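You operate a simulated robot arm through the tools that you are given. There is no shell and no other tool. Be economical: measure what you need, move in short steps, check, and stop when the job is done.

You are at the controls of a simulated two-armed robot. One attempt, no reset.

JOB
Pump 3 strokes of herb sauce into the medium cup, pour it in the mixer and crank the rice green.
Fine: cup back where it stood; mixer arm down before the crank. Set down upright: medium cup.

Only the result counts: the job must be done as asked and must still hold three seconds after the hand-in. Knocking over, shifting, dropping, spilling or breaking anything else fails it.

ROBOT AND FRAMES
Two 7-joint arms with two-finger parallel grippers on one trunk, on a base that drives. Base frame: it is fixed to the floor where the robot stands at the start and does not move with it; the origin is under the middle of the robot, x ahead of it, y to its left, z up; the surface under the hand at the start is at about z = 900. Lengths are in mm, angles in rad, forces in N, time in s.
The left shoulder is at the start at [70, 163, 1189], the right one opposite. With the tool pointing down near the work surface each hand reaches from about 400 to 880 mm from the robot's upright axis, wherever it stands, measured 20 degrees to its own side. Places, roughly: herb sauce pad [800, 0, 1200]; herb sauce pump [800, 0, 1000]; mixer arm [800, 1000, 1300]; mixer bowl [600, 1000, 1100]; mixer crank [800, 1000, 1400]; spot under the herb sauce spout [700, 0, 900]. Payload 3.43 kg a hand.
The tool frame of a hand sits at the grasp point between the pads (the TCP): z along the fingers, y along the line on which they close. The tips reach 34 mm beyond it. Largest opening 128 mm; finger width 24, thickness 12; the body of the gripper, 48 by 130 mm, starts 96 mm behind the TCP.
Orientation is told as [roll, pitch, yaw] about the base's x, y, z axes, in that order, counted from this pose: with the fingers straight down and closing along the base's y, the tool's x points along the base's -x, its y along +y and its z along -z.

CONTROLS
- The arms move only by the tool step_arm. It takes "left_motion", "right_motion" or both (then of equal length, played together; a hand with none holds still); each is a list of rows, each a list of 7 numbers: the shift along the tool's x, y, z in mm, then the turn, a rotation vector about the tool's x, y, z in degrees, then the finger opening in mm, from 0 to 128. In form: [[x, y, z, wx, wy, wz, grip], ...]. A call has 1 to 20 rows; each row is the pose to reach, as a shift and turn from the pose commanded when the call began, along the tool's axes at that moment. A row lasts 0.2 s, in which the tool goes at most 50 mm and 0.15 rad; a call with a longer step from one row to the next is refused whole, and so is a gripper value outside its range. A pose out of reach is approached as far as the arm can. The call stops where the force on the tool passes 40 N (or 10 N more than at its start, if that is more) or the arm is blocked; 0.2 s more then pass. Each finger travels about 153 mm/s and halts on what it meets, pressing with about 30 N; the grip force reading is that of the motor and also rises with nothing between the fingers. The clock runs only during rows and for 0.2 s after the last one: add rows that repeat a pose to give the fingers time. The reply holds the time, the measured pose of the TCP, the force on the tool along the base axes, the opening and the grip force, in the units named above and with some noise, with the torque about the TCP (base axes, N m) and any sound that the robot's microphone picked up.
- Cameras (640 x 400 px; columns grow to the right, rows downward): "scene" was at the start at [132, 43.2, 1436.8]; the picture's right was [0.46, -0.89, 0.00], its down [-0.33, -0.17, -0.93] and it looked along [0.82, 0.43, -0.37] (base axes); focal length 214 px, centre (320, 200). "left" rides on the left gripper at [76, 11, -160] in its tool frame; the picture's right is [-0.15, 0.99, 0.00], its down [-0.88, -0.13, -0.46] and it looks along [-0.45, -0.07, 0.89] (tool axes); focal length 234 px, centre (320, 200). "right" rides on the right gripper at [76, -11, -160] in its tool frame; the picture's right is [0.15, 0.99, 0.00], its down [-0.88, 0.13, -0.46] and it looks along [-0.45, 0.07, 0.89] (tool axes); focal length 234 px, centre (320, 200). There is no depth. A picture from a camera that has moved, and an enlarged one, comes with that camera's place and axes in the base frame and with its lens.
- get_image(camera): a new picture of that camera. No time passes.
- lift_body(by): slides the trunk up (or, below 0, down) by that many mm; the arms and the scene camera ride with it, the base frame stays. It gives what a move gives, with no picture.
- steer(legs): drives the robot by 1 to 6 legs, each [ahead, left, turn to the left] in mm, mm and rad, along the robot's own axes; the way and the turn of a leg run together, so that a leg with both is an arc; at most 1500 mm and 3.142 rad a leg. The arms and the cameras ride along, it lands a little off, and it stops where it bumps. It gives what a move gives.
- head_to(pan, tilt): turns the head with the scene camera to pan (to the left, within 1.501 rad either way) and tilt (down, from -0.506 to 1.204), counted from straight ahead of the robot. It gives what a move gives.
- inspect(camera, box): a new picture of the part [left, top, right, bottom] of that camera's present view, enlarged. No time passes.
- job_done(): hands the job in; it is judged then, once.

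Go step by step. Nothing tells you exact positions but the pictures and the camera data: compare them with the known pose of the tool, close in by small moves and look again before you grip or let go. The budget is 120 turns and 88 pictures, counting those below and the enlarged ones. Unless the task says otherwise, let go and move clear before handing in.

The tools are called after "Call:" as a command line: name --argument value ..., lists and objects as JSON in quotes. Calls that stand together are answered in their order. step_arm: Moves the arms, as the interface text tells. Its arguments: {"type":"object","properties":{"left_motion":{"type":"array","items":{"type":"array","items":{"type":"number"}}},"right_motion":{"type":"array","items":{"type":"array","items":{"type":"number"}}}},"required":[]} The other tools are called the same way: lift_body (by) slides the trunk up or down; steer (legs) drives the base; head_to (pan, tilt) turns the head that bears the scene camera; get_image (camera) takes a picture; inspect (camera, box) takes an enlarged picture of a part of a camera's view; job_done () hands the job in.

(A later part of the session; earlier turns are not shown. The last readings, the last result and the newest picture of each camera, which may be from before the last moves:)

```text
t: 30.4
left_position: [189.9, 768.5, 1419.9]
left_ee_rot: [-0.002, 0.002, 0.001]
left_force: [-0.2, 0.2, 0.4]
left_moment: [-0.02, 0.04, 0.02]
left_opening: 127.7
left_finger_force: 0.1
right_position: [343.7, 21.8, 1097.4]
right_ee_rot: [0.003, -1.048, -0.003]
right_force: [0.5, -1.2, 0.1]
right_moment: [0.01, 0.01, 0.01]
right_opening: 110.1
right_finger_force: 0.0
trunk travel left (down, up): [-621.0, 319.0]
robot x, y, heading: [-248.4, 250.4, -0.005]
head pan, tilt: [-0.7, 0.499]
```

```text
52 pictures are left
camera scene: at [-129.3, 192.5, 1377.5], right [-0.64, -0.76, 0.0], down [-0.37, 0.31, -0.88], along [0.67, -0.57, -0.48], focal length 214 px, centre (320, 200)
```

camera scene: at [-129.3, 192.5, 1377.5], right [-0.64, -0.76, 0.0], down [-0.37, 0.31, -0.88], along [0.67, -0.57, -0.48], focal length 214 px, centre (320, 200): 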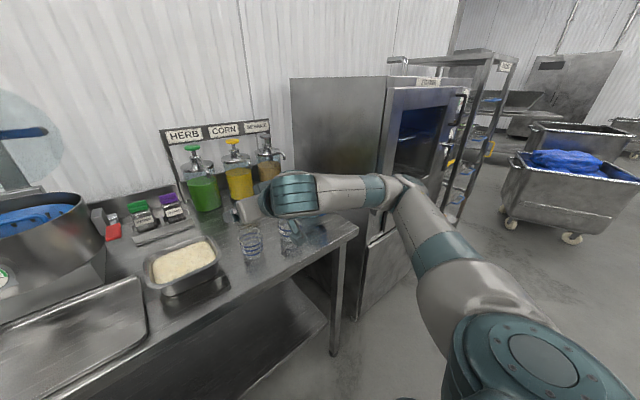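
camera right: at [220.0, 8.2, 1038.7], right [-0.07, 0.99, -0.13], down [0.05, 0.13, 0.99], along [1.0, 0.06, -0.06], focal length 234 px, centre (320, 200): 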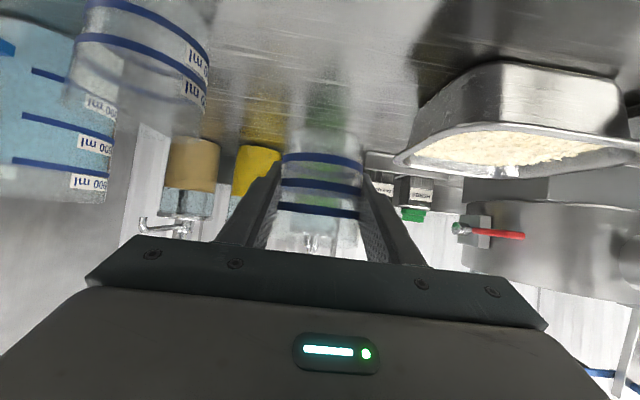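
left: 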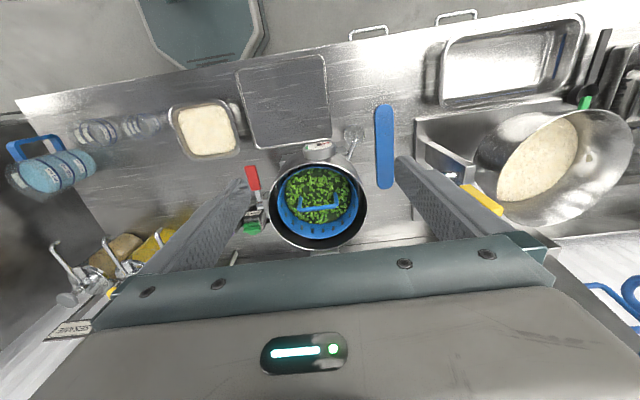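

Cup is back standing at its spot. Now I tuck the right hand up and bring the left hand to the mirrored inclined pose.

Call:
step_arm --right_motion '[[-20, 23, -29, 0, 6, 0, 110], [-40, 46, -59, 0, 12, 0, 110], [-61, 69, -88, 0, 18, 0, 110], [-81, 92, -118, 0, 24, 0, 110], [-101, 115, -147, 0, 30, 0, 110], [-121, 137, -176, 0, 36, 0, 110], [-141, 160, -206, 0, 42, 0, 110], [-162, 183, -235, 0, 48, 0, 110], [-182, 206, -265, 0, 54, 0, 110], [-202, 229, -294, 0, 60, 0, 110]]' --left_motion '[[-16, -29, 32, 0, -6, 0, 110], [-31, -58, 64, 0, -12, 0, 110], [-47, -86, 96, 0, -18, 0, 110], [-62, -115, 128, 0, -24, 0, 110], [-78, -144, 160, 0, -30, 0, 110], [-94, -173, 193, 0, -36, 0, 110], [-109, -202, 225, 0, -42, 0, 110], [-125, -230, 257, 0, -48, 0, 110], [-140, -259, 289, 0, -54, 0, 110], [-156, -288, 321, 0, -60, 0, 110]]'

Call:
steer --legs '[[0, -460, 0]]'

Call:
get_image --camera "scene"

Call:
get_image --camera "left"

```text
t: 32.6
left_position: [345.4, 480.0, 1097.0]
left_ee_rot: [-0.008, -1.047, 0.008]
left_force: [0.9, -0.1, 0.1]
left_moment: [-0.01, -0.01, 0.0]
left_opening: 110.0
left_finger_force: 0.1
right_position: [192.0, 252.1, 1420.5]
right_ee_rot: [0.0, 0.001, 0.001]
right_force: [0.0, 0.2, 0.0]
right_moment: [-0.03, 0.01, 0.0]
right_opening: 109.8
right_finger_force: 0.1
trunk travel left (down, up): [-621.0, 319.0]
robot x, y, heading: [-249.2, 247.9, -0.002]
head pan, tilt: [-0.7, 0.499]
```

```text
t: 35.4
left_position: [344.3, 15.6, 1098.8]
left_ee_rot: [-0.007, -1.048, 0.005]
left_force: [0.0, -0.4, 0.5]
left_moment: [0.0, 0.01, -0.02]
left_opening: 110.1
left_finger_force: 0.1
right_position: [191.4, -212.5, 1419.5]
right_ee_rot: [-0.001, 0.0, 0.0]
right_force: [0.4, 0.1, -0.1]
right_moment: [0.03, 0.0, -0.02]
right_opening: 110.1
right_finger_force: 0.1
trunk travel left (down, up): [-621.0, 319.0]
robot x, y, heading: [-250.8, -212.0, -0.003]
head pan, tilt: [-0.7, 0.499]
```

```text
51 pictures are left
camera scene: at [-129.7, -270.7, 1377.6], right [-0.64, -0.77, 0.0], down [-0.37, 0.31, -0.88], along [0.67, -0.57, -0.48], focal length 214 px, centre (320, 200)
```

scene: 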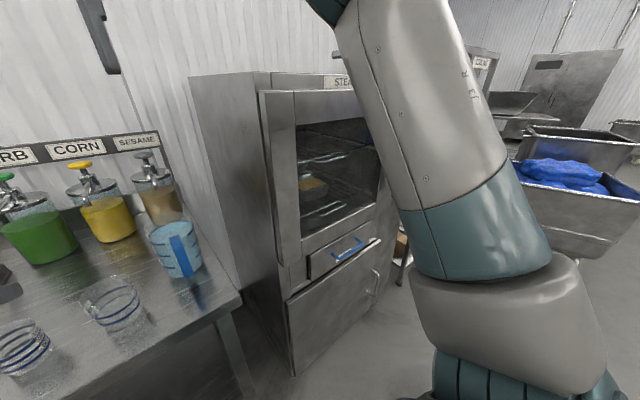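

```text
50 pictures are left
camera left: at [168.9, 27.0, 1114.3], right [0.07, 0.99, 0.12], down [0.05, -0.13, 0.99], along [1.0, -0.07, -0.06], focal length 234 px, centre (320, 200)
```

left: 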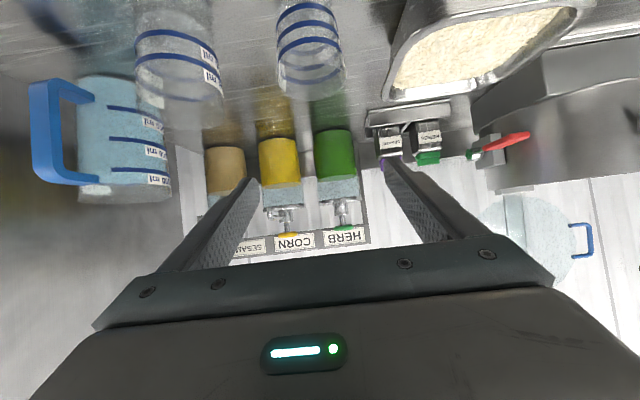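

The left hand is in front of the cup and the way is clear. Down to grasp height.

Call:
step_arm --left_motion '[[33, 1, 19, 0, 0, 0, 110], [66, 2, 38, 0, 0, 0, 110], [99, 4, 57, 0, 0, 0, 110], [132, 5, 76, 0, 0, 0, 110], [132, 5, 76, 0, 0, 0, 110]]'

Call:
get_image --camera "left"

```text
t: 36.6
left_position: [342.2, 18.9, 947.5]
left_ee_rot: [-0.002, -1.047, 0.004]
left_force: [-0.4, 0.1, 0.8]
left_moment: [0.04, -0.02, 0.0]
left_opening: 110.0
left_finger_force: 0.1
right_position: [190.8, -213.5, 1419.3]
right_ee_rot: [0.002, -0.001, 0.002]
right_force: [0.2, 0.9, -0.4]
right_moment: [-0.01, -0.06, -0.02]
right_opening: 110.0
right_finger_force: 0.0
trunk travel left (down, up): [-621.0, 319.0]
robot x, y, heading: [-245.2, -215.4, 0.002]
head pan, tilt: [-0.7, 0.499]
```

```text
49 pictures are left
camera left: at [167.6, 30.9, 962.2], right [0.07, 0.99, 0.13], down [0.05, -0.13, 0.99], along [1.0, -0.07, -0.05], focal length 234 px, centre (320, 200)
```

left: 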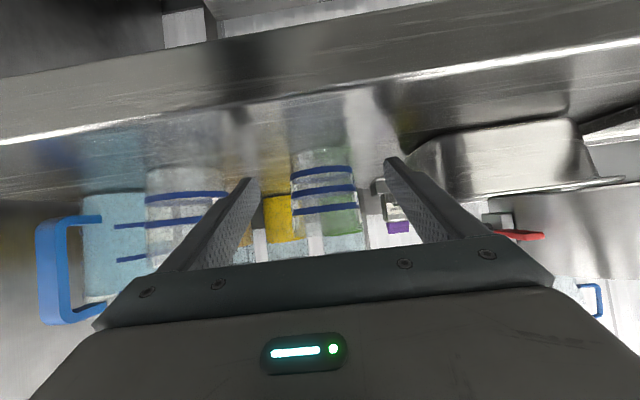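

Call:
step_arm --left_motion '[[-10, 1, 17, 0, 0, 0, 110], [-19, 1, 35, 0, 0, 0, 110], [-27, 1, 49, 0, 0, 0, 110], [-27, 1, 49, 0, 0, 0, 85], [-27, 1, 49, 0, 0, 0, 70], [-27, 1, 49, 0, 0, 0, 60], [-27, 1, 49, 0, 0, 0, 50], [-27, 1, 49, 0, 0, 0, 45], [-27, 1, 49, 0, 0, 0, 45]]'

Call:
get_image --camera "left"

```text
t: 38.6
left_position: [398.3, 22.5, 944.0]
left_ee_rot: [-0.003, -1.046, 0.005]
left_force: [0.1, 0.0, 0.2]
left_moment: [0.0, -0.03, -0.01]
left_opening: 57.8
left_finger_force: 29.7
right_position: [189.4, -212.3, 1420.3]
right_ee_rot: [-0.001, 0.0, 0.0]
right_force: [-0.1, -0.2, -0.2]
right_moment: [0.0, 0.0, 0.01]
right_opening: 110.1
right_finger_force: 0.1
trunk travel left (down, up): [-621.0, 319.0]
robot x, y, heading: [-251.2, -212.9, 0.007]
head pan, tilt: [-0.7, 0.499]
```

```text
48 pictures are left
camera left: at [224.1, 32.8, 961.0], right [0.07, 0.99, 0.12], down [0.05, -0.13, 0.99], along [1.0, -0.07, -0.06], focal length 234 px, centre (320, 200)
```

left: 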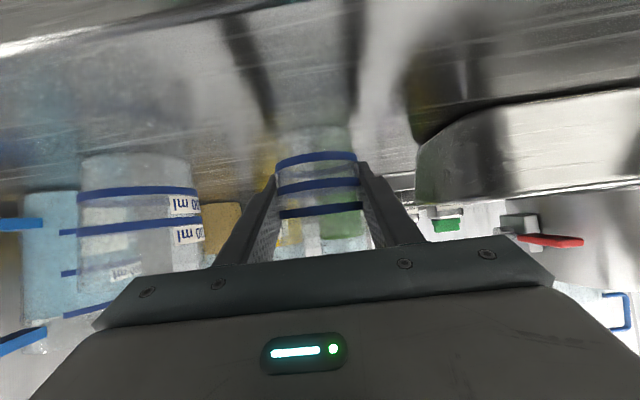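

Gripped by the left hand. I lift 60 mm and drive ahead to bring the cup near the spout.

Call:
step_arm --left_motion '[[-9, 0, -5, 0, 0, 0, 45], [-26, 0, -15, 0, 0, 0, 45], [-52, 0, -30, 0, 0, 0, 45], [-52, 0, -30, 0, 0, 0, 45]]'

Call:
steer --legs '[[200, 20, 0]]'

Call:
get_image --camera "left"

Call:
head_to --pan 0.35 --tilt 0.55

Call:
get_image --camera "scene"

```text
t: 39.6
left_position: [399.5, 20.4, 1004.3]
left_ee_rot: [-0.004, -1.044, 0.003]
left_force: [0.5, -0.7, -0.5]
left_moment: [-0.01, -0.03, 0.0]
left_opening: 57.8
left_finger_force: 30.5
right_position: [191.7, -212.7, 1419.0]
right_ee_rot: [-0.001, 0.001, 0.003]
right_force: [-0.8, -0.7, 0.7]
right_moment: [0.01, 0.02, -0.01]
right_opening: 109.8
right_finger_force: 0.0
trunk travel left (down, up): [-621.0, 319.0]
robot x, y, heading: [-246.3, -213.3, -0.003]
head pan, tilt: [-0.7, 0.499]
```

```text
t: 41.2
left_position: [598.3, 41.9, 1005.8]
left_ee_rot: [-0.003, -1.048, 0.003]
left_force: [-0.2, 0.2, -0.5]
left_moment: [0.01, 0.02, -0.01]
left_opening: 57.8
left_finger_force: 29.8
right_position: [388.4, -193.0, 1420.7]
right_ee_rot: [0.001, 0.0, -0.001]
right_force: [0.5, 0.6, 0.9]
right_moment: [0.03, 0.05, 0.01]
right_opening: 110.0
right_finger_force: 0.1
trunk travel left (down, up): [-621.0, 319.0]
robot x, y, heading: [-49.6, -193.5, -0.001]
head pan, tilt: [-0.7, 0.499]
```

```text
47 pictures are left
camera left: at [423.2, 51.6, 1021.3], right [0.07, 0.99, 0.12], down [0.05, -0.13, 0.99], along [1.0, -0.07, -0.05], focal length 234 px, centre (320, 200)
```

left: 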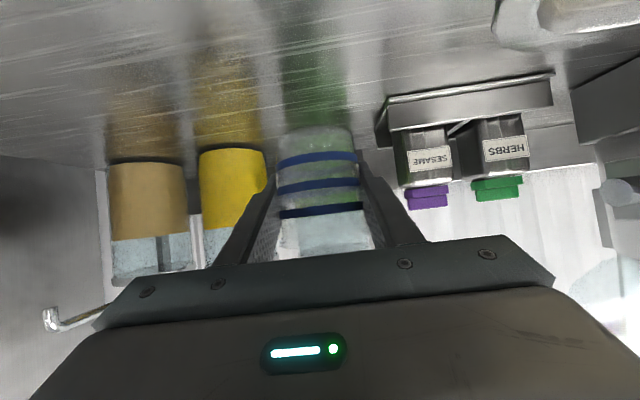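

```text
t: 42.5
left_position: [599.0, 41.7, 1006.0]
left_ee_rot: [-0.003, -1.048, 0.004]
left_force: [0.0, 0.1, -0.7]
left_moment: [0.02, -0.01, 0.03]
left_opening: 57.9
left_finger_force: 29.7
right_position: [390.5, -192.9, 1420.3]
right_ee_rot: [0.001, 0.0, 0.0]
right_force: [0.7, 0.2, 0.4]
right_moment: [-0.03, 0.0, 0.02]
right_opening: 110.2
right_finger_force: 0.0
trunk travel left (down, up): [-621.0, 319.0]
robot x, y, heading: [-49.9, -189.9, -0.005]
head pan, tilt: [0.351, 0.55]
```

```text
46 pictures are left
camera scene: at [84.1, -161.8, 1372.9], right [0.34, -0.94, 0.0], down [-0.49, -0.18, -0.85], along [0.8, 0.29, -0.52], focal length 214 px, centre (320, 200)
```

scene: 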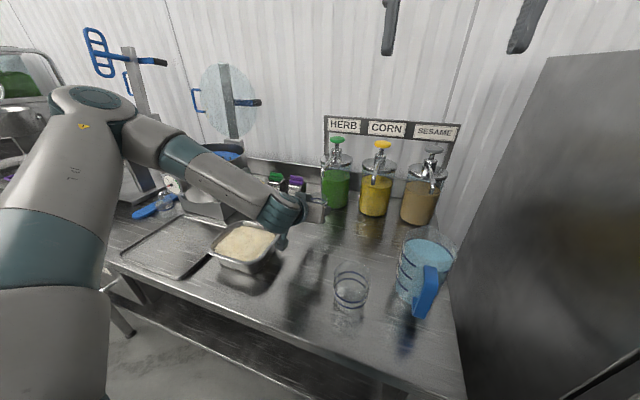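

The cup is just before the spout, in line with it. I drive 54 mm further and check the alignment before setting it down.

Call:
steer --legs '[[54, 0, 0]]'

Call:
get_image --camera "left"

Call:
inspect --camera "scene" --box '[260, 120, 420, 220]'

```text
t: 43.5
left_position: [650.0, 41.3, 1007.3]
left_ee_rot: [-0.003, -1.05, 0.004]
left_force: [0.4, -0.1, -0.6]
left_moment: [-0.02, -0.04, 0.0]
left_opening: 57.7
left_finger_force: 29.7
right_position: [438.9, -192.6, 1421.6]
right_ee_rot: [0.0, -0.002, -0.001]
right_force: [-0.3, -0.1, 0.2]
right_moment: [-0.01, 0.0, -0.02]
right_opening: 110.1
right_finger_force: 0.1
trunk travel left (down, up): [-621.0, 319.0]
robot x, y, heading: [4.3, -193.5, -0.002]
head pan, tilt: [0.351, 0.55]
```

```text
45 pictures are left
camera left: at [474.1, 51.7, 1022.4], right [0.07, 0.99, 0.12], down [0.04, -0.13, 0.99], along [1.0, -0.07, -0.05], focal length 234 px, centre (320, 200)
```

left: 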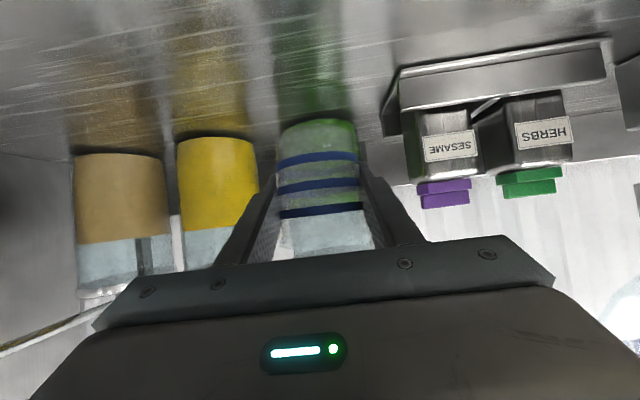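

```text
4.00 times, centred on (340, 170) of scene
camera zoom: at [134.0, -161.8, 1373.4], right [0.34, -0.94, 0.0], down [-0.49, -0.18, -0.85], along [0.8, 0.29, -0.52], focal length 858 px, centre (240, 320)
```

zoom: 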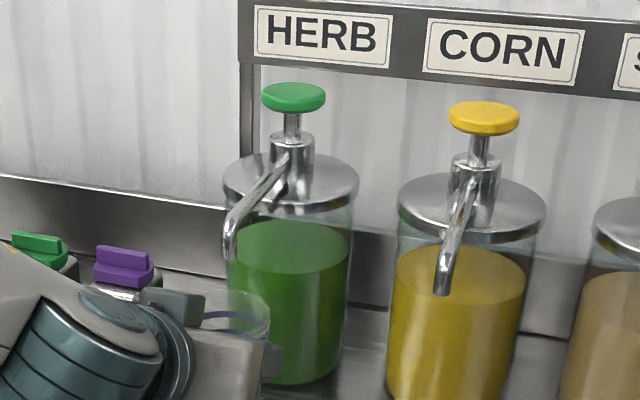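

Spout tip re-measures at (655, 38, 1086), right over the cup. I set the cup down.

Call:
step_arm --left_motion '[[18, 0, 10, 0, 0, 0, 45], [36, 0, 21, 0, 0, 0, 45], [45, 0, 26, 0, 0, 0, 45], [52, 0, 30, 0, 0, 0, 45], [52, 0, 30, 0, 0, 0, 45]]'

Call:
get_image --camera "left"

Call:
get_image --camera "scene"

```text
t: 44.6
left_position: [650.5, 41.3, 945.4]
left_ee_rot: [-0.005, -1.049, 0.003]
left_force: [0.2, -0.3, 0.9]
left_moment: [-0.05, 0.0, 0.02]
left_opening: 57.7
left_finger_force: 29.7
right_position: [441.8, -193.3, 1420.3]
right_ee_rot: [0.0, 0.0, 0.002]
right_force: [0.1, 0.0, -0.4]
right_moment: [0.0, 0.02, -0.02]
right_opening: 109.9
right_finger_force: 0.1
trunk travel left (down, up): [-621.0, 319.0]
robot x, y, heading: [3.1, -192.7, -0.001]
head pan, tilt: [0.351, 0.55]
```

```text
43 pictures are left
camera left: at [476.1, 51.8, 960.8], right [0.07, 0.99, 0.12], down [0.05, -0.13, 0.99], along [1.0, -0.07, -0.05], focal length 234 px, centre (320, 200)
```

left: 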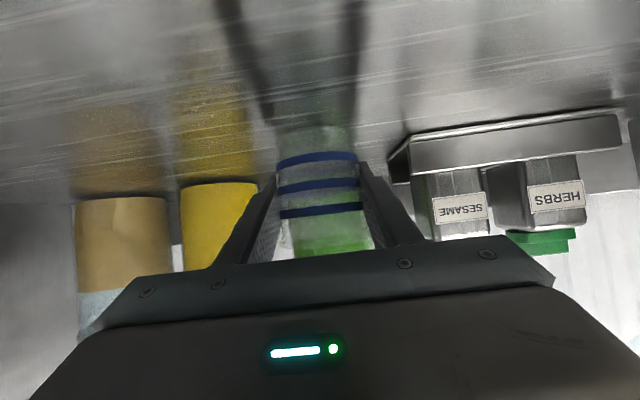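

```text
42 pictures are left
camera scene: at [136.6, -161.6, 1373.0], right [0.34, -0.94, 0.0], down [-0.49, -0.18, -0.85], along [0.8, 0.29, -0.52], focal length 214 px, centre (320, 200)
```

scene: 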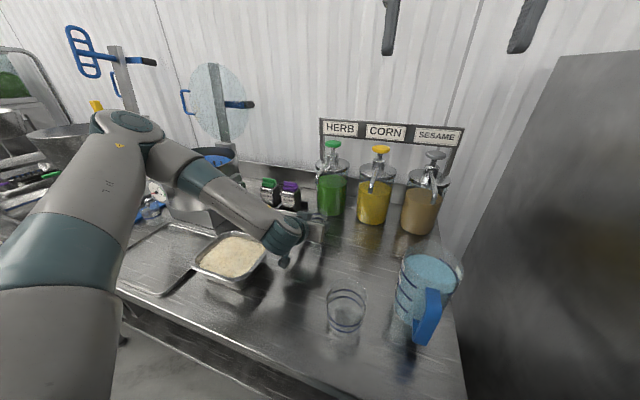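

The cup stands under the spout. I open, back out along -x, rise, then raise the trunk for pressing the pad from above.

Call:
step_arm --left_motion '[[0, 0, 0, 0, 0, 0, 62], [0, 0, 0, 0, 0, 0, 75], [0, 0, 0, 0, 0, 0, 90], [0, 0, 0, 0, 0, 0, 90], [15, 0, -26, 0, 0, 0, 90], [27, 0, -47, 0, 0, 0, 90], [0, 0, -62, 0, 0, 0, 90], [-35, 0, -82, 0, 0, 0, 90], [-70, 0, -102, 0, 0, 0, 90], [-105, 0, -122, 0, 0, 0, 90]]'

Call:
lift_body --by 280

Call:
get_image --camera "scene"

```text
t: 46.9
left_position: [595.6, 41.3, 1098.4]
left_ee_rot: [-0.005, -1.047, 0.004]
left_force: [-0.4, 0.7, -0.1]
left_moment: [-0.01, -0.02, -0.01]
left_opening: 90.0
left_finger_force: 0.1
right_position: [439.4, -194.3, 1420.9]
right_ee_rot: [0.0, -0.002, 0.0]
right_force: [-0.7, -0.2, -1.0]
right_moment: [0.02, -0.02, 0.01]
right_opening: 109.9
right_finger_force: 0.2
trunk travel left (down, up): [-621.0, 319.0]
robot x, y, heading: [3.8, -193.2, -0.001]
head pan, tilt: [0.351, 0.55]
```

```text
t: 49.7
left_position: [597.7, 42.1, 1377.6]
left_ee_rot: [-0.003, -1.048, 0.004]
left_force: [0.3, 0.0, -0.4]
left_moment: [-0.02, 0.02, -0.01]
left_opening: 90.0
left_finger_force: 0.1
right_position: [442.7, -192.6, 1700.1]
right_ee_rot: [0.0, -0.001, 0.001]
right_force: [0.2, 0.5, 0.5]
right_moment: [0.04, 0.02, -0.04]
right_opening: 110.3
right_finger_force: 0.0
trunk travel left (down, up): [-901.0, 39.0]
robot x, y, heading: [4.2, -191.1, -0.002]
head pan, tilt: [0.351, 0.55]
```

```text
41 pictures are left
camera scene: at [136.6, -161.7, 1652.9], right [0.34, -0.94, 0.0], down [-0.49, -0.18, -0.85], along [0.8, 0.29, -0.52], focal length 214 px, centre (320, 200)
```

scene: 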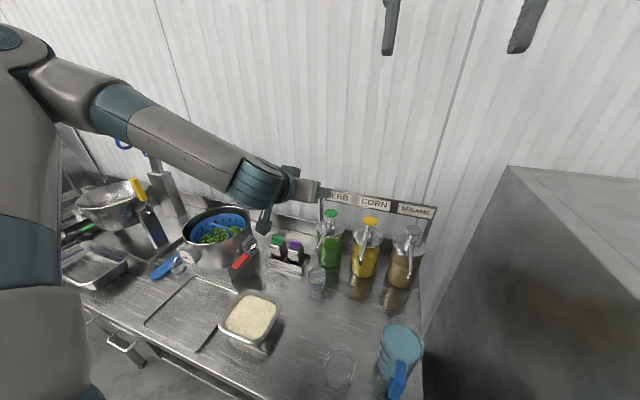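

Cup stands free beneath the spout. Now I turn the left hand fingers-down, closed, to ~90 mm above the herb pad.

Call:
step_arm --left_motion '[[-3, 0, 23, 0, 6, 0, 60], [-6, -1, 46, 0, 12, 0, 30], [-9, -1, 69, 0, 18, 0, 10], [-12, -2, 92, 0, 24, 0, 0], [-15, -2, 115, 0, 30, 0, 0], [-19, -2, 138, 0, 36, 0, 0], [-22, -3, 161, 0, 42, 0, 0], [-25, -3, 184, 0, 48, 0, 0], [-28, -4, 207, 0, 54, 0, 0], [-31, -4, 230, 0, 60, 0, 0], [-31, -4, 230, 0, 60, 0, 0]]'

Call:
get_image --camera "left"

Call:
inspect --camera "scene" --box '[270, 150, 430, 310]'

```text
t: 52.1
left_position: [716.6, 92.1, 1296.2]
left_ee_rot: [-0.004, -0.002, 0.0]
left_force: [-0.2, 0.8, 0.5]
left_moment: [0.0, 0.03, 0.0]
left_opening: 0.0
left_finger_force: 30.2
left hand out of reach, approached as far as the arm can: row 8, 9, 10, 11
right_position: [442.8, -193.8, 1699.0]
right_ee_rot: [0.001, 0.001, 0.001]
right_force: [0.5, 0.3, -0.9]
right_moment: [0.01, 0.02, 0.01]
right_opening: 110.2
right_finger_force: 0.0
trunk travel left (down, up): [-901.0, 39.0]
robot x, y, heading: [5.3, -194.0, -0.005]
head pan, tilt: [0.351, 0.55]
```

```text
40 pictures are left
camera left: at [642.1, 103.7, 1458.3], right [0.15, 0.99, 0.0], down [0.88, -0.13, 0.46], along [0.45, -0.07, -0.89], focal length 234 px, centre (320, 200)
```

left: 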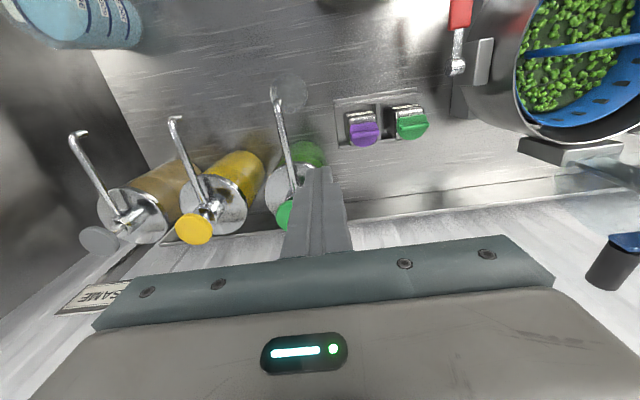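

```text
2.50 times, centred on (350, 230) of scene
camera zoom: at [137.2, -161.7, 1652.9], right [0.34, -0.94, 0.0], down [-0.49, -0.18, -0.85], along [0.8, 0.29, -0.52], focal length 536 px, centre (245, 125)
```

zoom: 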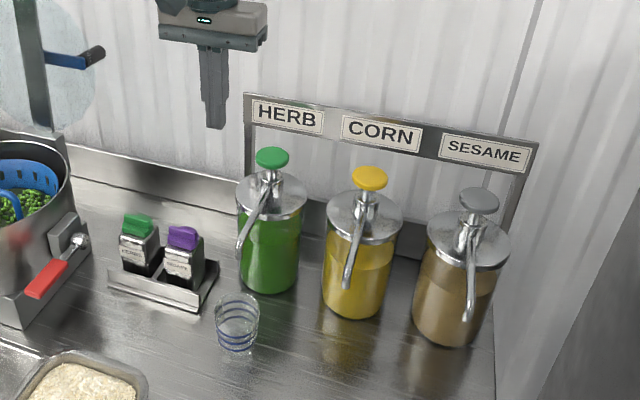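

Tool-down reach falls short there, so I drive 80 mm closer (the base has room before the counter) and raise the trunk fully.

Call:
steer --legs '[[80, 0, 0]]'

Call:
lift_body --by 38

Call:
step_arm --left_motion '[[-5, -18, 15, 0, 0, 0, 0], [-10, -36, 35, 0, 0, 0, 0], [-15, -53, 60, 0, 0, 0, 0], [-15, -53, 90, 0, 0, 0, 0], [-15, -53, 100, 0, 0, 0, 0]]'

Call:
get_image --camera "left"

Call:
inspect --camera "scene" --box '[270, 150, 430, 310]'

```text
t: 53.0
left_position: [737.7, 90.9, 1302.6]
left_ee_rot: [-0.004, -0.01, -0.002]
left_force: [-0.3, 0.0, 0.5]
left_moment: [-0.02, -0.04, -0.02]
left_opening: 0.0
left_finger_force: 29.8
right_position: [458.1, -193.5, 1703.4]
right_ee_rot: [0.002, -0.007, -0.003]
right_force: [-0.7, 0.1, 0.4]
right_moment: [0.0, -0.09, 0.02]
right_opening: 109.8
right_finger_force: 0.2
trunk travel left (down, up): [-901.0, 39.0]
robot x, y, heading: [24.9, -193.9, -0.003]
head pan, tilt: [0.351, 0.55]
stopped in leg 1: the robot was blocked; the commanded pose is now the measured one
```

```text
t: 53.8
left_position: [746.6, 91.2, 1337.0]
left_ee_rot: [-0.004, -0.002, -0.004]
left_force: [-0.2, 0.3, -1.0]
left_moment: [-0.02, 0.05, 0.01]
left_opening: 0.2
left_finger_force: 30.0
right_position: [469.8, -192.2, 1737.6]
right_ee_rot: [0.001, 0.0, -0.003]
right_force: [-0.3, 0.2, 0.4]
right_moment: [0.04, 0.06, 0.0]
right_opening: 109.8
right_finger_force: 0.0
trunk travel left (down, up): [-939.0, 1.0]
robot x, y, heading: [27.4, -192.0, -0.01]
head pan, tilt: [0.351, 0.55]
```

```text
t: 55.0
left_position: [713.7, 69.5, 1255.8]
left_ee_rot: [-0.007, -0.006, -0.004]
left_force: [-0.5, 0.1, 0.7]
left_moment: [0.04, 0.0, 0.01]
left_opening: 0.0
left_finger_force: 29.9
left hand out of reach, approached as far as the arm can: row 1, 2, 3, 4, 5
right_position: [464.7, -193.1, 1739.5]
right_ee_rot: [0.001, -0.002, -0.001]
right_force: [-0.6, 0.0, 0.0]
right_moment: [-0.01, 0.01, 0.02]
right_opening: 110.3
right_finger_force: 0.1
trunk travel left (down, up): [-939.0, 1.0]
robot x, y, heading: [25.9, -190.3, -0.007]
head pan, tilt: [0.351, 0.55]
```

```text
38 pictures are left
camera left: at [637.6, 81.3, 1416.2], right [0.15, 0.99, 0.0], down [0.88, -0.13, 0.46], along [0.46, -0.07, -0.89], focal length 234 px, centre (320, 200)
```

left: 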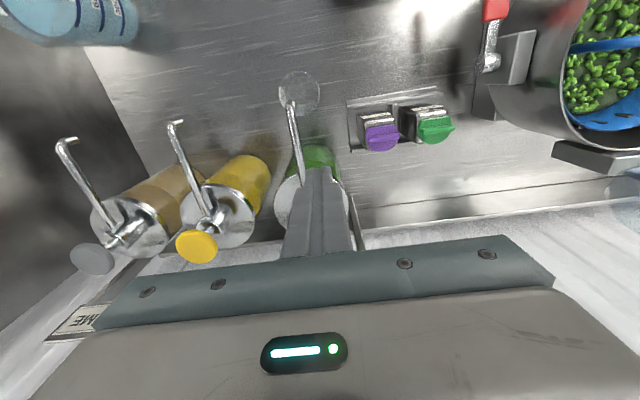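

```text
2.50 times, centred on (350, 230) of scene
camera zoom: at [161.6, -160.9, 1691.1], right [0.34, -0.94, 0.0], down [-0.49, -0.18, -0.85], along [0.8, 0.29, -0.52], focal length 536 px, centre (245, 125)
```

zoom: 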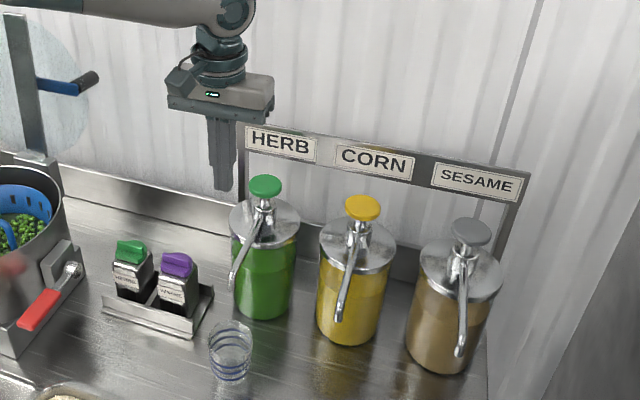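

Tool-down can't reach the pad, so I'll press with the fingers inclined 45° forward, which reaches farther. First tilt and rise, then lower the trunk somewhat.

Call:
step_arm --left_motion '[[0, 0, -16, 0, -6.5, 0, 0], [0, 0, -32, 0, -13, 0, 0], [0, 0, -48, 0, -19.5, 0, 0], [0, 0, -64, 0, -26, 0, 0], [0, 0, -80, 0, -32.5, 0, 0], [0, 0, -96, 0, -39, 0, 0], [0, 0, -110, 0, -45, 0, 0]]'

Call:
lift_body --by -110

```text
t: 56.6
left_position: [714.1, 70.5, 1366.0]
left_ee_rot: [-0.009, -0.791, 0.005]
left_force: [-0.4, 0.4, 0.9]
left_moment: [0.01, 0.0, -0.03]
left_opening: 0.1
left_finger_force: 30.3
right_position: [467.0, -193.1, 1739.2]
right_ee_rot: [0.001, -0.002, -0.004]
right_force: [0.1, 0.2, 0.1]
right_moment: [-0.04, 0.0, -0.01]
right_opening: 110.0
right_finger_force: 0.1
trunk travel left (down, up): [-939.0, 1.0]
robot x, y, heading: [27.3, -191.4, -0.009]
head pan, tilt: [0.351, 0.55]
```

```text
t: 58.0
left_position: [712.9, 70.6, 1256.7]
left_ee_rot: [-0.007, -0.788, 0.002]
left_force: [0.3, 0.1, 0.4]
left_moment: [0.0, 0.01, -0.05]
left_opening: 0.0
left_finger_force: 30.3
right_position: [465.3, -192.3, 1629.6]
right_ee_rot: [0.002, -0.001, -0.004]
right_force: [0.0, -0.1, -0.5]
right_moment: [0.01, 0.01, -0.01]
right_opening: 110.0
right_finger_force: 0.1
trunk travel left (down, up): [-829.0, 111.0]
robot x, y, heading: [23.9, -190.0, -0.011]
head pan, tilt: [0.351, 0.55]
```

Call:
step_arm --left_motion '[[-10, -10, 28, 0, 0, 0, 0], [-20, -20, 57, 0, 0, 0, 0], [-29, -31, 85, 0, 0, 0, 0], [-29, -31, 85, 0, 0, 0, 0]]'

Call:
inspect --camera "scene" --box '[270, 120, 430, 280]'

Call:
get_image --camera "left"

```text
t: 59.0
left_position: [793.4, 39.0, 1216.4]
left_ee_rot: [-0.007, -0.789, 0.002]
left_force: [-0.8, 0.7, 0.1]
left_moment: [0.03, 0.01, 0.01]
left_opening: 0.0
left_finger_force: 29.7
right_position: [466.1, -192.8, 1630.2]
right_ee_rot: [0.003, -0.002, -0.001]
right_force: [0.2, -0.5, -0.5]
right_moment: [-0.01, 0.01, 0.0]
right_opening: 110.1
right_finger_force: 0.1
trunk travel left (down, up): [-829.0, 111.0]
robot x, y, heading: [25.1, -194.3, -0.012]
head pan, tilt: [0.351, 0.55]
```

```text
2.50 times, centred on (350, 200) of scene
camera zoom: at [161.8, -160.6, 1581.0], right [0.34, -0.94, 0.0], down [-0.49, -0.18, -0.85], along [0.8, 0.29, -0.52], focal length 536 px, centre (245, 200)
```

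zoom: 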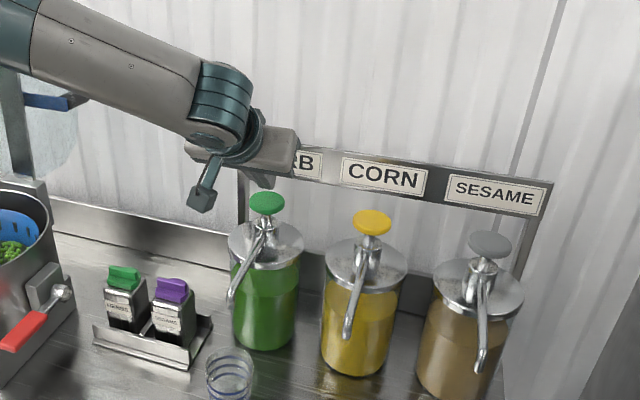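

```text
35 pictures are left
camera left: at [628.5, 50.9, 1276.7], right [0.11, 0.99, 0.1], down [0.3, -0.13, 0.95], along [0.95, -0.07, -0.31], focal length 234 px, centre (320, 200)
```

left: 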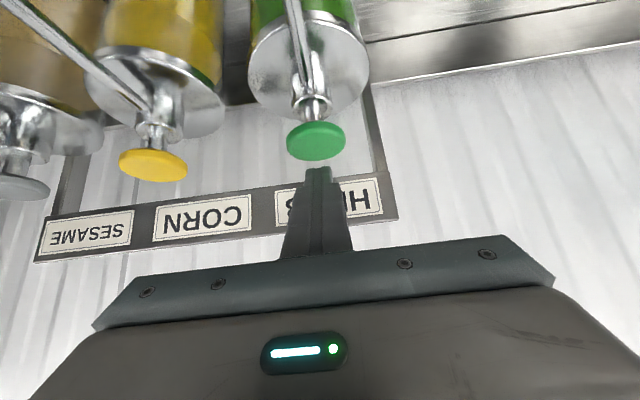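

Fingertip is over the pad, ~20 mm above. First careful press.

Call:
step_arm --left_motion '[[7, 0, 7, 0, 0, 0, 0], [14, 0, 14, 0, 0, 0, 0], [21, 0, 21, 0, 0, 0, 0], [28, 0, 28, 0, 0, 0, 0], [35, 0, 35, 0, 0, 0, 0], [42, 0, 42, 0, 0, 0, 0]]'

Call:
inspect --camera "scene" --box '[270, 120, 430, 280]'

```text
t: 60.4
left_position: [795.6, 40.1, 1176.8]
left_ee_rot: [-0.009, -0.811, 0.003]
left_force: [-14.4, 0.6, 21.0]
left_moment: [0.04, -0.03, 0.07]
left_opening: 0.0
left_finger_force: 30.4
right_position: [461.6, -193.2, 1630.1]
right_ee_rot: [0.002, -0.005, 0.0]
right_force: [1.1, -0.6, 0.3]
right_moment: [-0.01, 0.02, -0.02]
right_opening: 110.3
right_finger_force: 0.0
trunk travel left (down, up): [-829.0, 111.0]
robot x, y, heading: [27.8, -190.8, -0.005]
head pan, tilt: [0.351, 0.55]
stopped in row 6 (left hand): the force on the tool passed its limit at 45 N (the readings are from after the stop); the commanded pose is now the measured one
```

```text
2.50 times, centred on (350, 200) of scene
camera zoom: at [158.0, -161.0, 1581.3], right [0.34, -0.94, 0.0], down [-0.49, -0.18, -0.85], along [0.8, 0.29, -0.52], focal length 536 px, centre (245, 200)
```

zoom: 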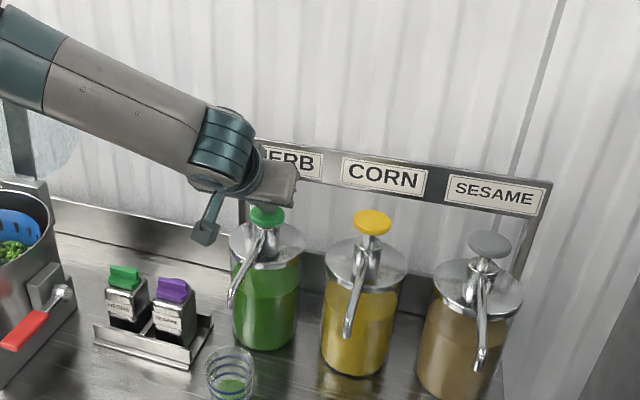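

Green sauce appeared in the cup. I release the pad and check the amount.

Call:
step_arm --left_motion '[[-7, 0, -7, 0, 0, 0, 0], [-14, 0, -14, 0, 0, 0, 0], [-21, 0, -21, 0, 0, 0, 0], [-28, 0, -28, 0, 0, 0, 0], [-31, 0, -31, 0, 0, 0, 0], [-31, 0, -31, 0, 0, 0, 0]]'

Call:
inspect --camera "scene" --box '[320, 190, 400, 290]'

Call:
inspect --camera "scene" --box '[320, 190, 395, 240]'

```text
t: 61.8
left_position: [796.6, 39.0, 1215.0]
left_ee_rot: [-0.007, -0.803, 0.001]
left_force: [0.5, 0.6, 0.4]
left_moment: [0.02, -0.01, 0.0]
left_opening: 0.2
left_finger_force: 29.9
right_position: [467.0, -192.7, 1628.5]
right_ee_rot: [-0.001, -0.002, -0.002]
right_force: [0.5, 0.3, 0.5]
right_moment: [0.01, 0.01, -0.02]
right_opening: 110.1
right_finger_force: 0.0
trunk travel left (down, up): [-829.0, 111.0]
robot x, y, heading: [29.1, -190.3, -0.007]
head pan, tilt: [0.351, 0.55]
```

```text
4.00 times, centred on (360, 240) of scene
camera zoom: at [162.6, -160.4, 1580.9], right [0.34, -0.94, 0.0], down [-0.49, -0.18, -0.85], along [0.8, 0.29, -0.52], focal length 858 px, centre (160, 40)
```

zoom: 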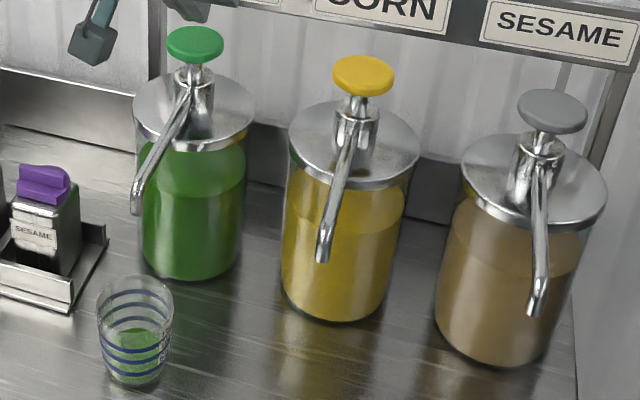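

```text
8.00 times, centred on (358, 215) of scene
camera zoom: at [162.6, -160.4, 1580.9], right [0.34, -0.94, 0.0], down [-0.49, -0.18, -0.85], along [0.8, 0.29, -0.52], focal length 1716 px, centre (20, 80)
```

zoom: 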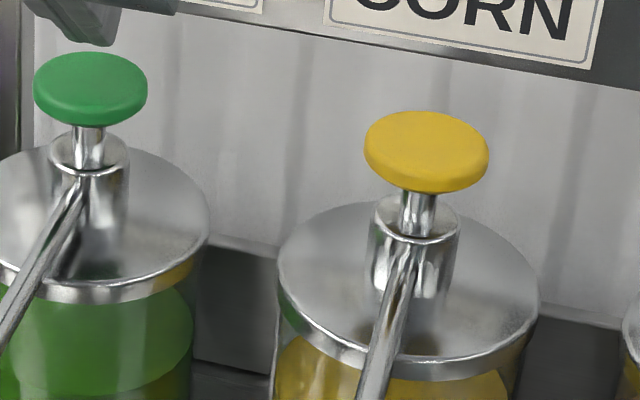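

One clean stroke; the level is about at a ring, the pad is back up. Second stroke.

Call:
step_arm --left_motion '[[7, 0, 7, 0, 0, 0, 0], [14, 0, 14, 0, 0, 0, 0], [21, 0, 21, 0, 0, 0, 0], [28, 0, 28, 0, 0, 0, 0], [35, 0, 35, 0, 0, 0, 0], [42, 0, 42, 0, 0, 0, 0]]'

Call:
step_arm --left_motion '[[-7, 0, -7, 0, 0, 0, 0], [-14, 0, -14, 0, 0, 0, 0], [-21, 0, -21, 0, 0, 0, 0], [-28, 0, -28, 0, 0, 0, 0], [-31, 0, -31, 0, 0, 0, 0], [-31, 0, -31, 0, 0, 0, 0]]'

Call:
inspect --camera "scene" --box '[320, 190, 400, 290]'

```text
t: 63.1
left_position: [800.1, 38.3, 1174.7]
left_ee_rot: [-0.009, -0.828, 0.003]
left_force: [-7.2, -0.9, 11.8]
left_moment: [-0.04, 0.17, -0.01]
left_opening: 0.0
left_finger_force: 29.9
right_position: [461.7, -193.3, 1630.2]
right_ee_rot: [0.002, -0.004, -0.001]
right_force: [-0.2, 0.7, 0.2]
right_moment: [-0.01, 0.05, 0.0]
right_opening: 110.0
right_finger_force: 0.0
trunk travel left (down, up): [-829.0, 111.0]
robot x, y, heading: [28.5, -188.9, 0.0]
head pan, tilt: [0.351, 0.55]
stopped in row 6 (left hand): the force on the tool passed its limit at 46 N (the readings are from after the stop); the commanded pose is now the measured one
```

```text
t: 64.5
left_position: [802.1, 39.0, 1214.3]
left_ee_rot: [-0.004, -0.822, 0.002]
left_force: [0.0, -0.7, 0.4]
left_moment: [-0.02, -0.01, -0.02]
left_opening: 0.3
left_finger_force: 29.4
right_position: [467.1, -193.0, 1629.7]
right_ee_rot: [0.002, -0.003, 0.0]
right_force: [0.5, 0.0, -0.6]
right_moment: [0.02, 0.0, 0.01]
right_opening: 109.9
right_finger_force: 0.1
trunk travel left (down, up): [-829.0, 111.0]
robot x, y, heading: [29.5, -186.8, -0.005]
head pan, tilt: [0.351, 0.55]
```

```text
4.00 times, centred on (360, 240) of scene
camera zoom: at [162.6, -160.4, 1580.9], right [0.34, -0.94, 0.0], down [-0.49, -0.18, -0.85], along [0.8, 0.29, -0.52], focal length 858 px, centre (160, 40)
```

zoom: 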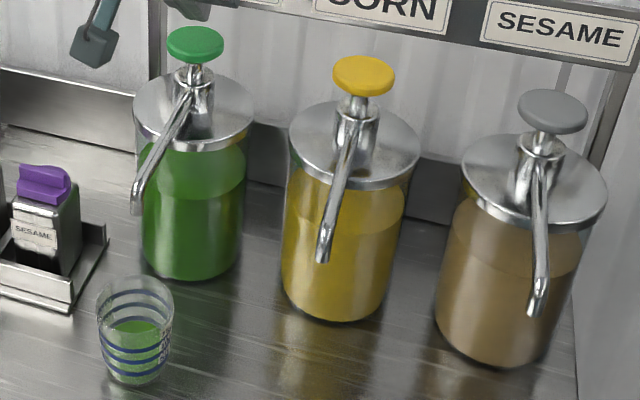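

Level rose again. The tool drifted 8 mm forward; I correct for it during the third stroke.

Call:
step_arm --left_motion '[[9, 0, 1, 0, 1, 0, 0], [18, 0, 9, 0, 2, 0, 0], [25, 0, 16, 0, 2, 0, 0], [32, 0, 23, 0, 2, 0, 0], [39, 0, 30, 0, 2, 0, 0], [46, 0, 37, 0, 2, 0, 0]]'

Call:
step_arm --left_motion '[[-7, 0, -7, 0, 0, 0, 0], [-14, 0, -14, 0, 0, 0, 0], [-21, 0, -21, 0, 0, 0, 0], [-28, 0, -28, 0, 0, 0, 0], [-40, 0, -40, 0, 0, 0, 0], [-60, 0, -60, 0, 0, 0, 0], [-80, 0, -80, 0, 0, 0, 0]]'

Call:
inspect --camera "scene" --box '[320, 190, 400, 290]'

```text
t: 65.8
left_position: [798.1, 38.8, 1175.9]
left_ee_rot: [-0.008, -0.812, 0.003]
left_force: [-52.1, 7.5, 62.5]
left_moment: [0.09, -0.61, -0.06]
left_opening: 0.1
left_finger_force: 30.1
right_position: [463.7, -193.1, 1630.5]
right_ee_rot: [0.003, -0.004, 0.001]
right_force: [0.9, 0.4, -0.3]
right_moment: [0.03, 0.05, 0.02]
right_opening: 109.8
right_finger_force: 0.0
trunk travel left (down, up): [-829.0, 111.0]
robot x, y, heading: [25.9, -190.6, -0.008]
head pan, tilt: [0.351, 0.55]
stopped in row 6 (left hand): the force on the tool passed its limit at 46 N (the readings are from after the stop); the commanded pose is now the measured one
```

```text
t: 67.4
left_position: [797.6, 41.0, 1284.4]
left_ee_rot: [-0.006, -0.802, 0.001]
left_force: [-0.1, -0.3, 0.3]
left_moment: [-0.02, -0.02, 0.03]
left_opening: 0.2
left_finger_force: 30.0
right_position: [465.4, -192.6, 1630.1]
right_ee_rot: [0.002, -0.004, -0.002]
right_force: [-0.7, -0.3, 1.0]
right_moment: [0.01, -0.02, -0.01]
right_opening: 110.2
right_finger_force: 0.0
trunk travel left (down, up): [-829.0, 111.0]
robot x, y, heading: [24.8, -191.3, -0.006]
head pan, tilt: [0.351, 0.55]
```

```text
4.00 times, centred on (360, 240) of scene
camera zoom: at [161.3, -160.7, 1581.0], right [0.34, -0.94, 0.0], down [-0.49, -0.18, -0.85], along [0.8, 0.29, -0.52], focal length 858 px, centre (160, 40)
```

zoom: 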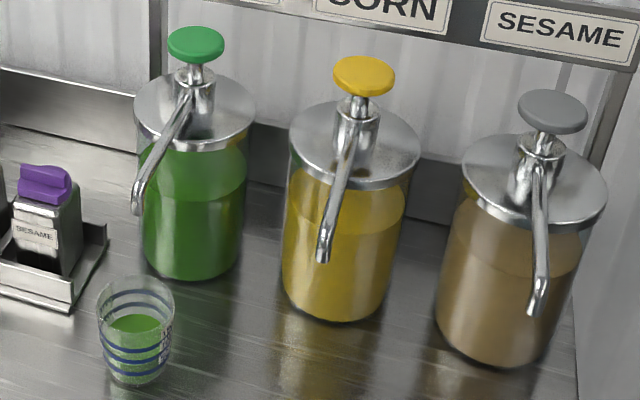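

Three strokes are in. I back the hand off to the pre-grasp posture, step the base back, and lower the trunk.

Call:
step_arm --left_motion '[[24, 0, -31, 0, -3, 0, 0], [48, 0, -63, 0, -6, 0, 0], [73, 0, -94, 0, -9, 0, 0], [97, 0, -126, 0, -11, 0, 40], [121, 0, -157, 0, -14, 0, 95], [121, 0, -157, 0, -14, 0, 95]]'

Call:
steer --legs '[[-22, 0, 0]]'

Call:
lift_body --by -208

Call:
get_image --camera "left"

```text
t: 68.8
left_position: [607.8, 39.9, 1305.9]
left_ee_rot: [-0.008, -1.047, 0.006]
left_force: [-0.3, -0.6, -0.2]
left_moment: [-0.01, 0.01, 0.0]
left_opening: 95.0
left_finger_force: 0.0
left hand out of reach, approached as far as the arm can: row 5, 6
right_position: [467.3, -191.7, 1628.4]
right_ee_rot: [0.001, -0.003, -0.001]
right_force: [0.5, -1.0, -0.3]
right_moment: [0.03, 0.04, 0.01]
right_opening: 110.2
right_finger_force: 0.0
trunk travel left (down, up): [-829.0, 111.0]
robot x, y, heading: [28.8, -188.4, -0.005]
head pan, tilt: [0.351, 0.55]
```

```text
t: 69.6
left_position: [590.3, 40.3, 1302.1]
left_ee_rot: [-0.009, -1.041, 0.005]
left_force: [0.8, 0.0, -0.3]
left_moment: [0.0, 0.0, -0.01]
left_opening: 94.9
left_finger_force: 0.0
right_position: [454.4, -192.1, 1626.4]
right_ee_rot: [0.0, 0.003, -0.001]
right_force: [1.3, 0.4, 0.3]
right_moment: [0.04, 0.1, -0.02]
right_opening: 110.1
right_finger_force: 0.0
trunk travel left (down, up): [-829.0, 111.0]
robot x, y, heading: [8.4, -194.9, -0.002]
head pan, tilt: [0.351, 0.55]
```

```text
t: 71.8
left_position: [584.5, 40.8, 1097.9]
left_ee_rot: [-0.01, -1.045, 0.006]
left_force: [-0.8, -0.5, -0.6]
left_moment: [-0.03, -0.02, 0.0]
left_opening: 95.1
left_finger_force: 0.1
right_position: [444.2, -192.8, 1420.9]
right_ee_rot: [0.001, -0.002, -0.003]
right_force: [0.7, 0.6, 0.0]
right_moment: [0.02, -0.03, 0.0]
right_opening: 110.1
right_finger_force: 0.1
trunk travel left (down, up): [-621.0, 319.0]
robot x, y, heading: [5.2, -194.1, -0.003]
head pan, tilt: [0.351, 0.55]
```

```text
29 pictures are left
camera left: at [409.6, 51.8, 1113.4], right [0.07, 0.99, 0.12], down [0.05, -0.13, 0.99], along [1.0, -0.07, -0.06], focal length 234 px, centre (320, 200)
```

left: 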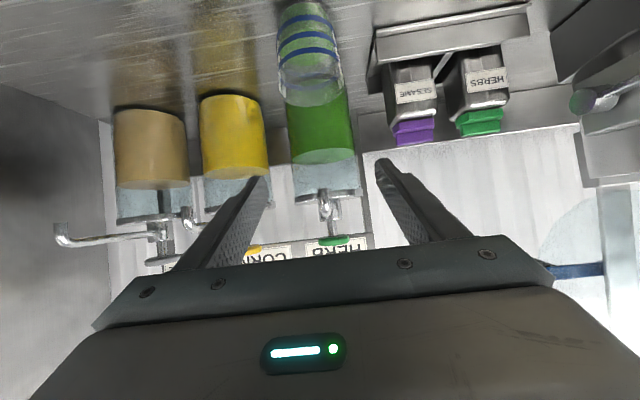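

Down and forward around the cup, then a look before gripping.

Call:
step_arm --left_motion '[[31, 0, 22, 0, 0, 0, 95], [62, 0, 44, 0, 0, 0, 95], [94, 0, 66, 0, 0, 0, 95], [125, 0, 88, 0, 0, 0, 95], [112, 0, 110, 0, 0, 0, 95], [100, 0, 132, 0, 0, 0, 95], [100, 0, 132, 0, 0, 0, 95]]'

Call:
get_image --camera "left"

```text
t: 73.4
left_position: [648.8, 41.6, 945.6]
left_ee_rot: [-0.009, -1.045, 0.006]
left_force: [0.0, 0.1, 0.1]
left_moment: [0.04, 0.01, -0.02]
left_opening: 95.1
left_finger_force: 0.0
left hand out of reach, approached as far as the arm can: row 1, 2
right_position: [445.3, -191.9, 1421.6]
right_ee_rot: [0.001, 0.0, 0.0]
right_force: [0.6, 0.3, -0.4]
right_moment: [0.01, 0.01, 0.0]
right_opening: 110.1
right_finger_force: 0.1
trunk travel left (down, up): [-621.0, 319.0]
robot x, y, heading: [4.6, -186.9, -0.006]
head pan, tilt: [0.351, 0.55]
```

```text
28 pictures are left
camera left: at [473.2, 52.3, 960.8], right [0.07, 0.99, 0.12], down [0.05, -0.13, 0.99], along [1.0, -0.07, -0.06], focal length 234 px, centre (320, 200)
```

left: 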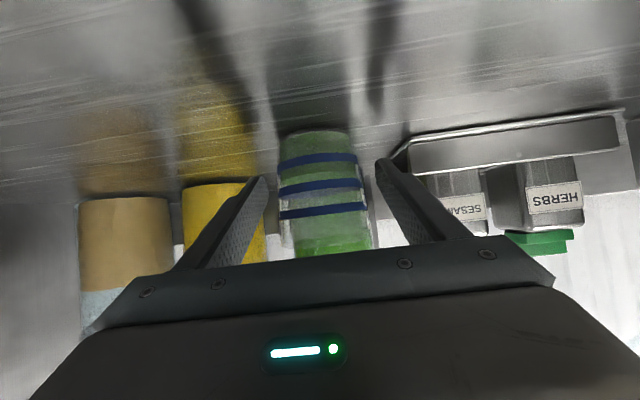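

The cup is centred as before. Grip, lift 60 mm, then back the base off.

Call:
step_arm --left_motion '[[0, 0, 0, 0, 0, 0, 80], [0, 0, 0, 0, 0, 0, 68], [0, 0, 0, 0, 0, 0, 58], [0, 0, 0, 0, 0, 0, 48], [0, 0, 0, 0, 0, 0, 45], [0, 0, 0, 0, 0, 0, 45], [-9, 0, -5, 0, 0, 0, 45], [-17, 0, -10, 0, 0, 0, 45], [-26, 0, -15, 0, 0, 0, 45], [-35, 0, -20, 0, 0, 0, 45], [-43, 0, -25, 0, 0, 0, 45], [-52, 0, -30, 0, 0, 0, 45], [-52, 0, -30, 0, 0, 0, 45]]'

Call:
steer --legs '[[-250, 0, 0]]'

Call:
get_image --camera "left"

```text
t: 76.2
left_position: [649.3, 41.0, 1003.8]
left_ee_rot: [-0.009, -1.046, 0.004]
left_force: [-0.4, 0.4, -1.9]
left_moment: [-0.01, 0.02, 0.02]
left_opening: 57.7
left_finger_force: 30.0
right_position: [444.2, -191.5, 1420.3]
right_ee_rot: [-0.001, -0.002, -0.001]
right_force: [0.0, 0.5, 0.1]
right_moment: [-0.03, 0.01, 0.02]
right_opening: 110.1
right_finger_force: 0.1
trunk travel left (down, up): [-621.0, 319.0]
robot x, y, heading: [5.7, -190.4, -0.004]
head pan, tilt: [0.351, 0.55]
```

```text
t: 78.0
left_position: [400.6, 41.7, 1004.4]
left_ee_rot: [-0.008, -1.045, 0.003]
left_force: [-0.4, 0.5, -1.3]
left_moment: [0.01, 0.01, -0.02]
left_opening: 57.7
left_finger_force: 29.4
right_position: [197.2, -190.9, 1419.6]
right_ee_rot: [0.001, 0.0, -0.002]
right_force: [-0.5, -0.2, 0.4]
right_moment: [0.0, -0.01, 0.0]
right_opening: 109.9
right_finger_force: 0.0
trunk travel left (down, up): [-621.0, 319.0]
robot x, y, heading: [-237.4, -188.5, 0.001]
head pan, tilt: [0.351, 0.55]
```

```text
27 pictures are left
camera left: at [226.4, 52.7, 1019.9], right [0.07, 0.99, 0.12], down [0.05, -0.13, 0.99], along [1.0, -0.07, -0.06], focal length 234 px, centre (320, 200)
```

left: 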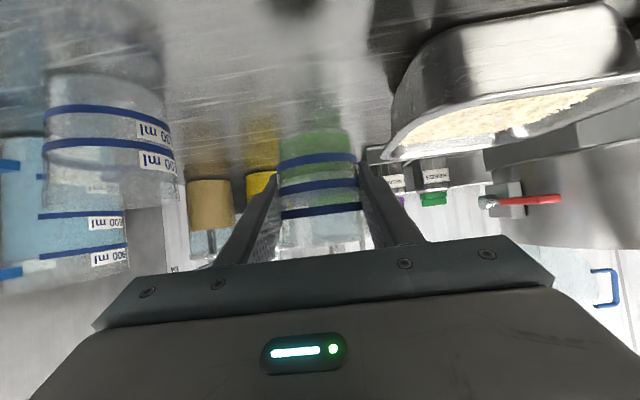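

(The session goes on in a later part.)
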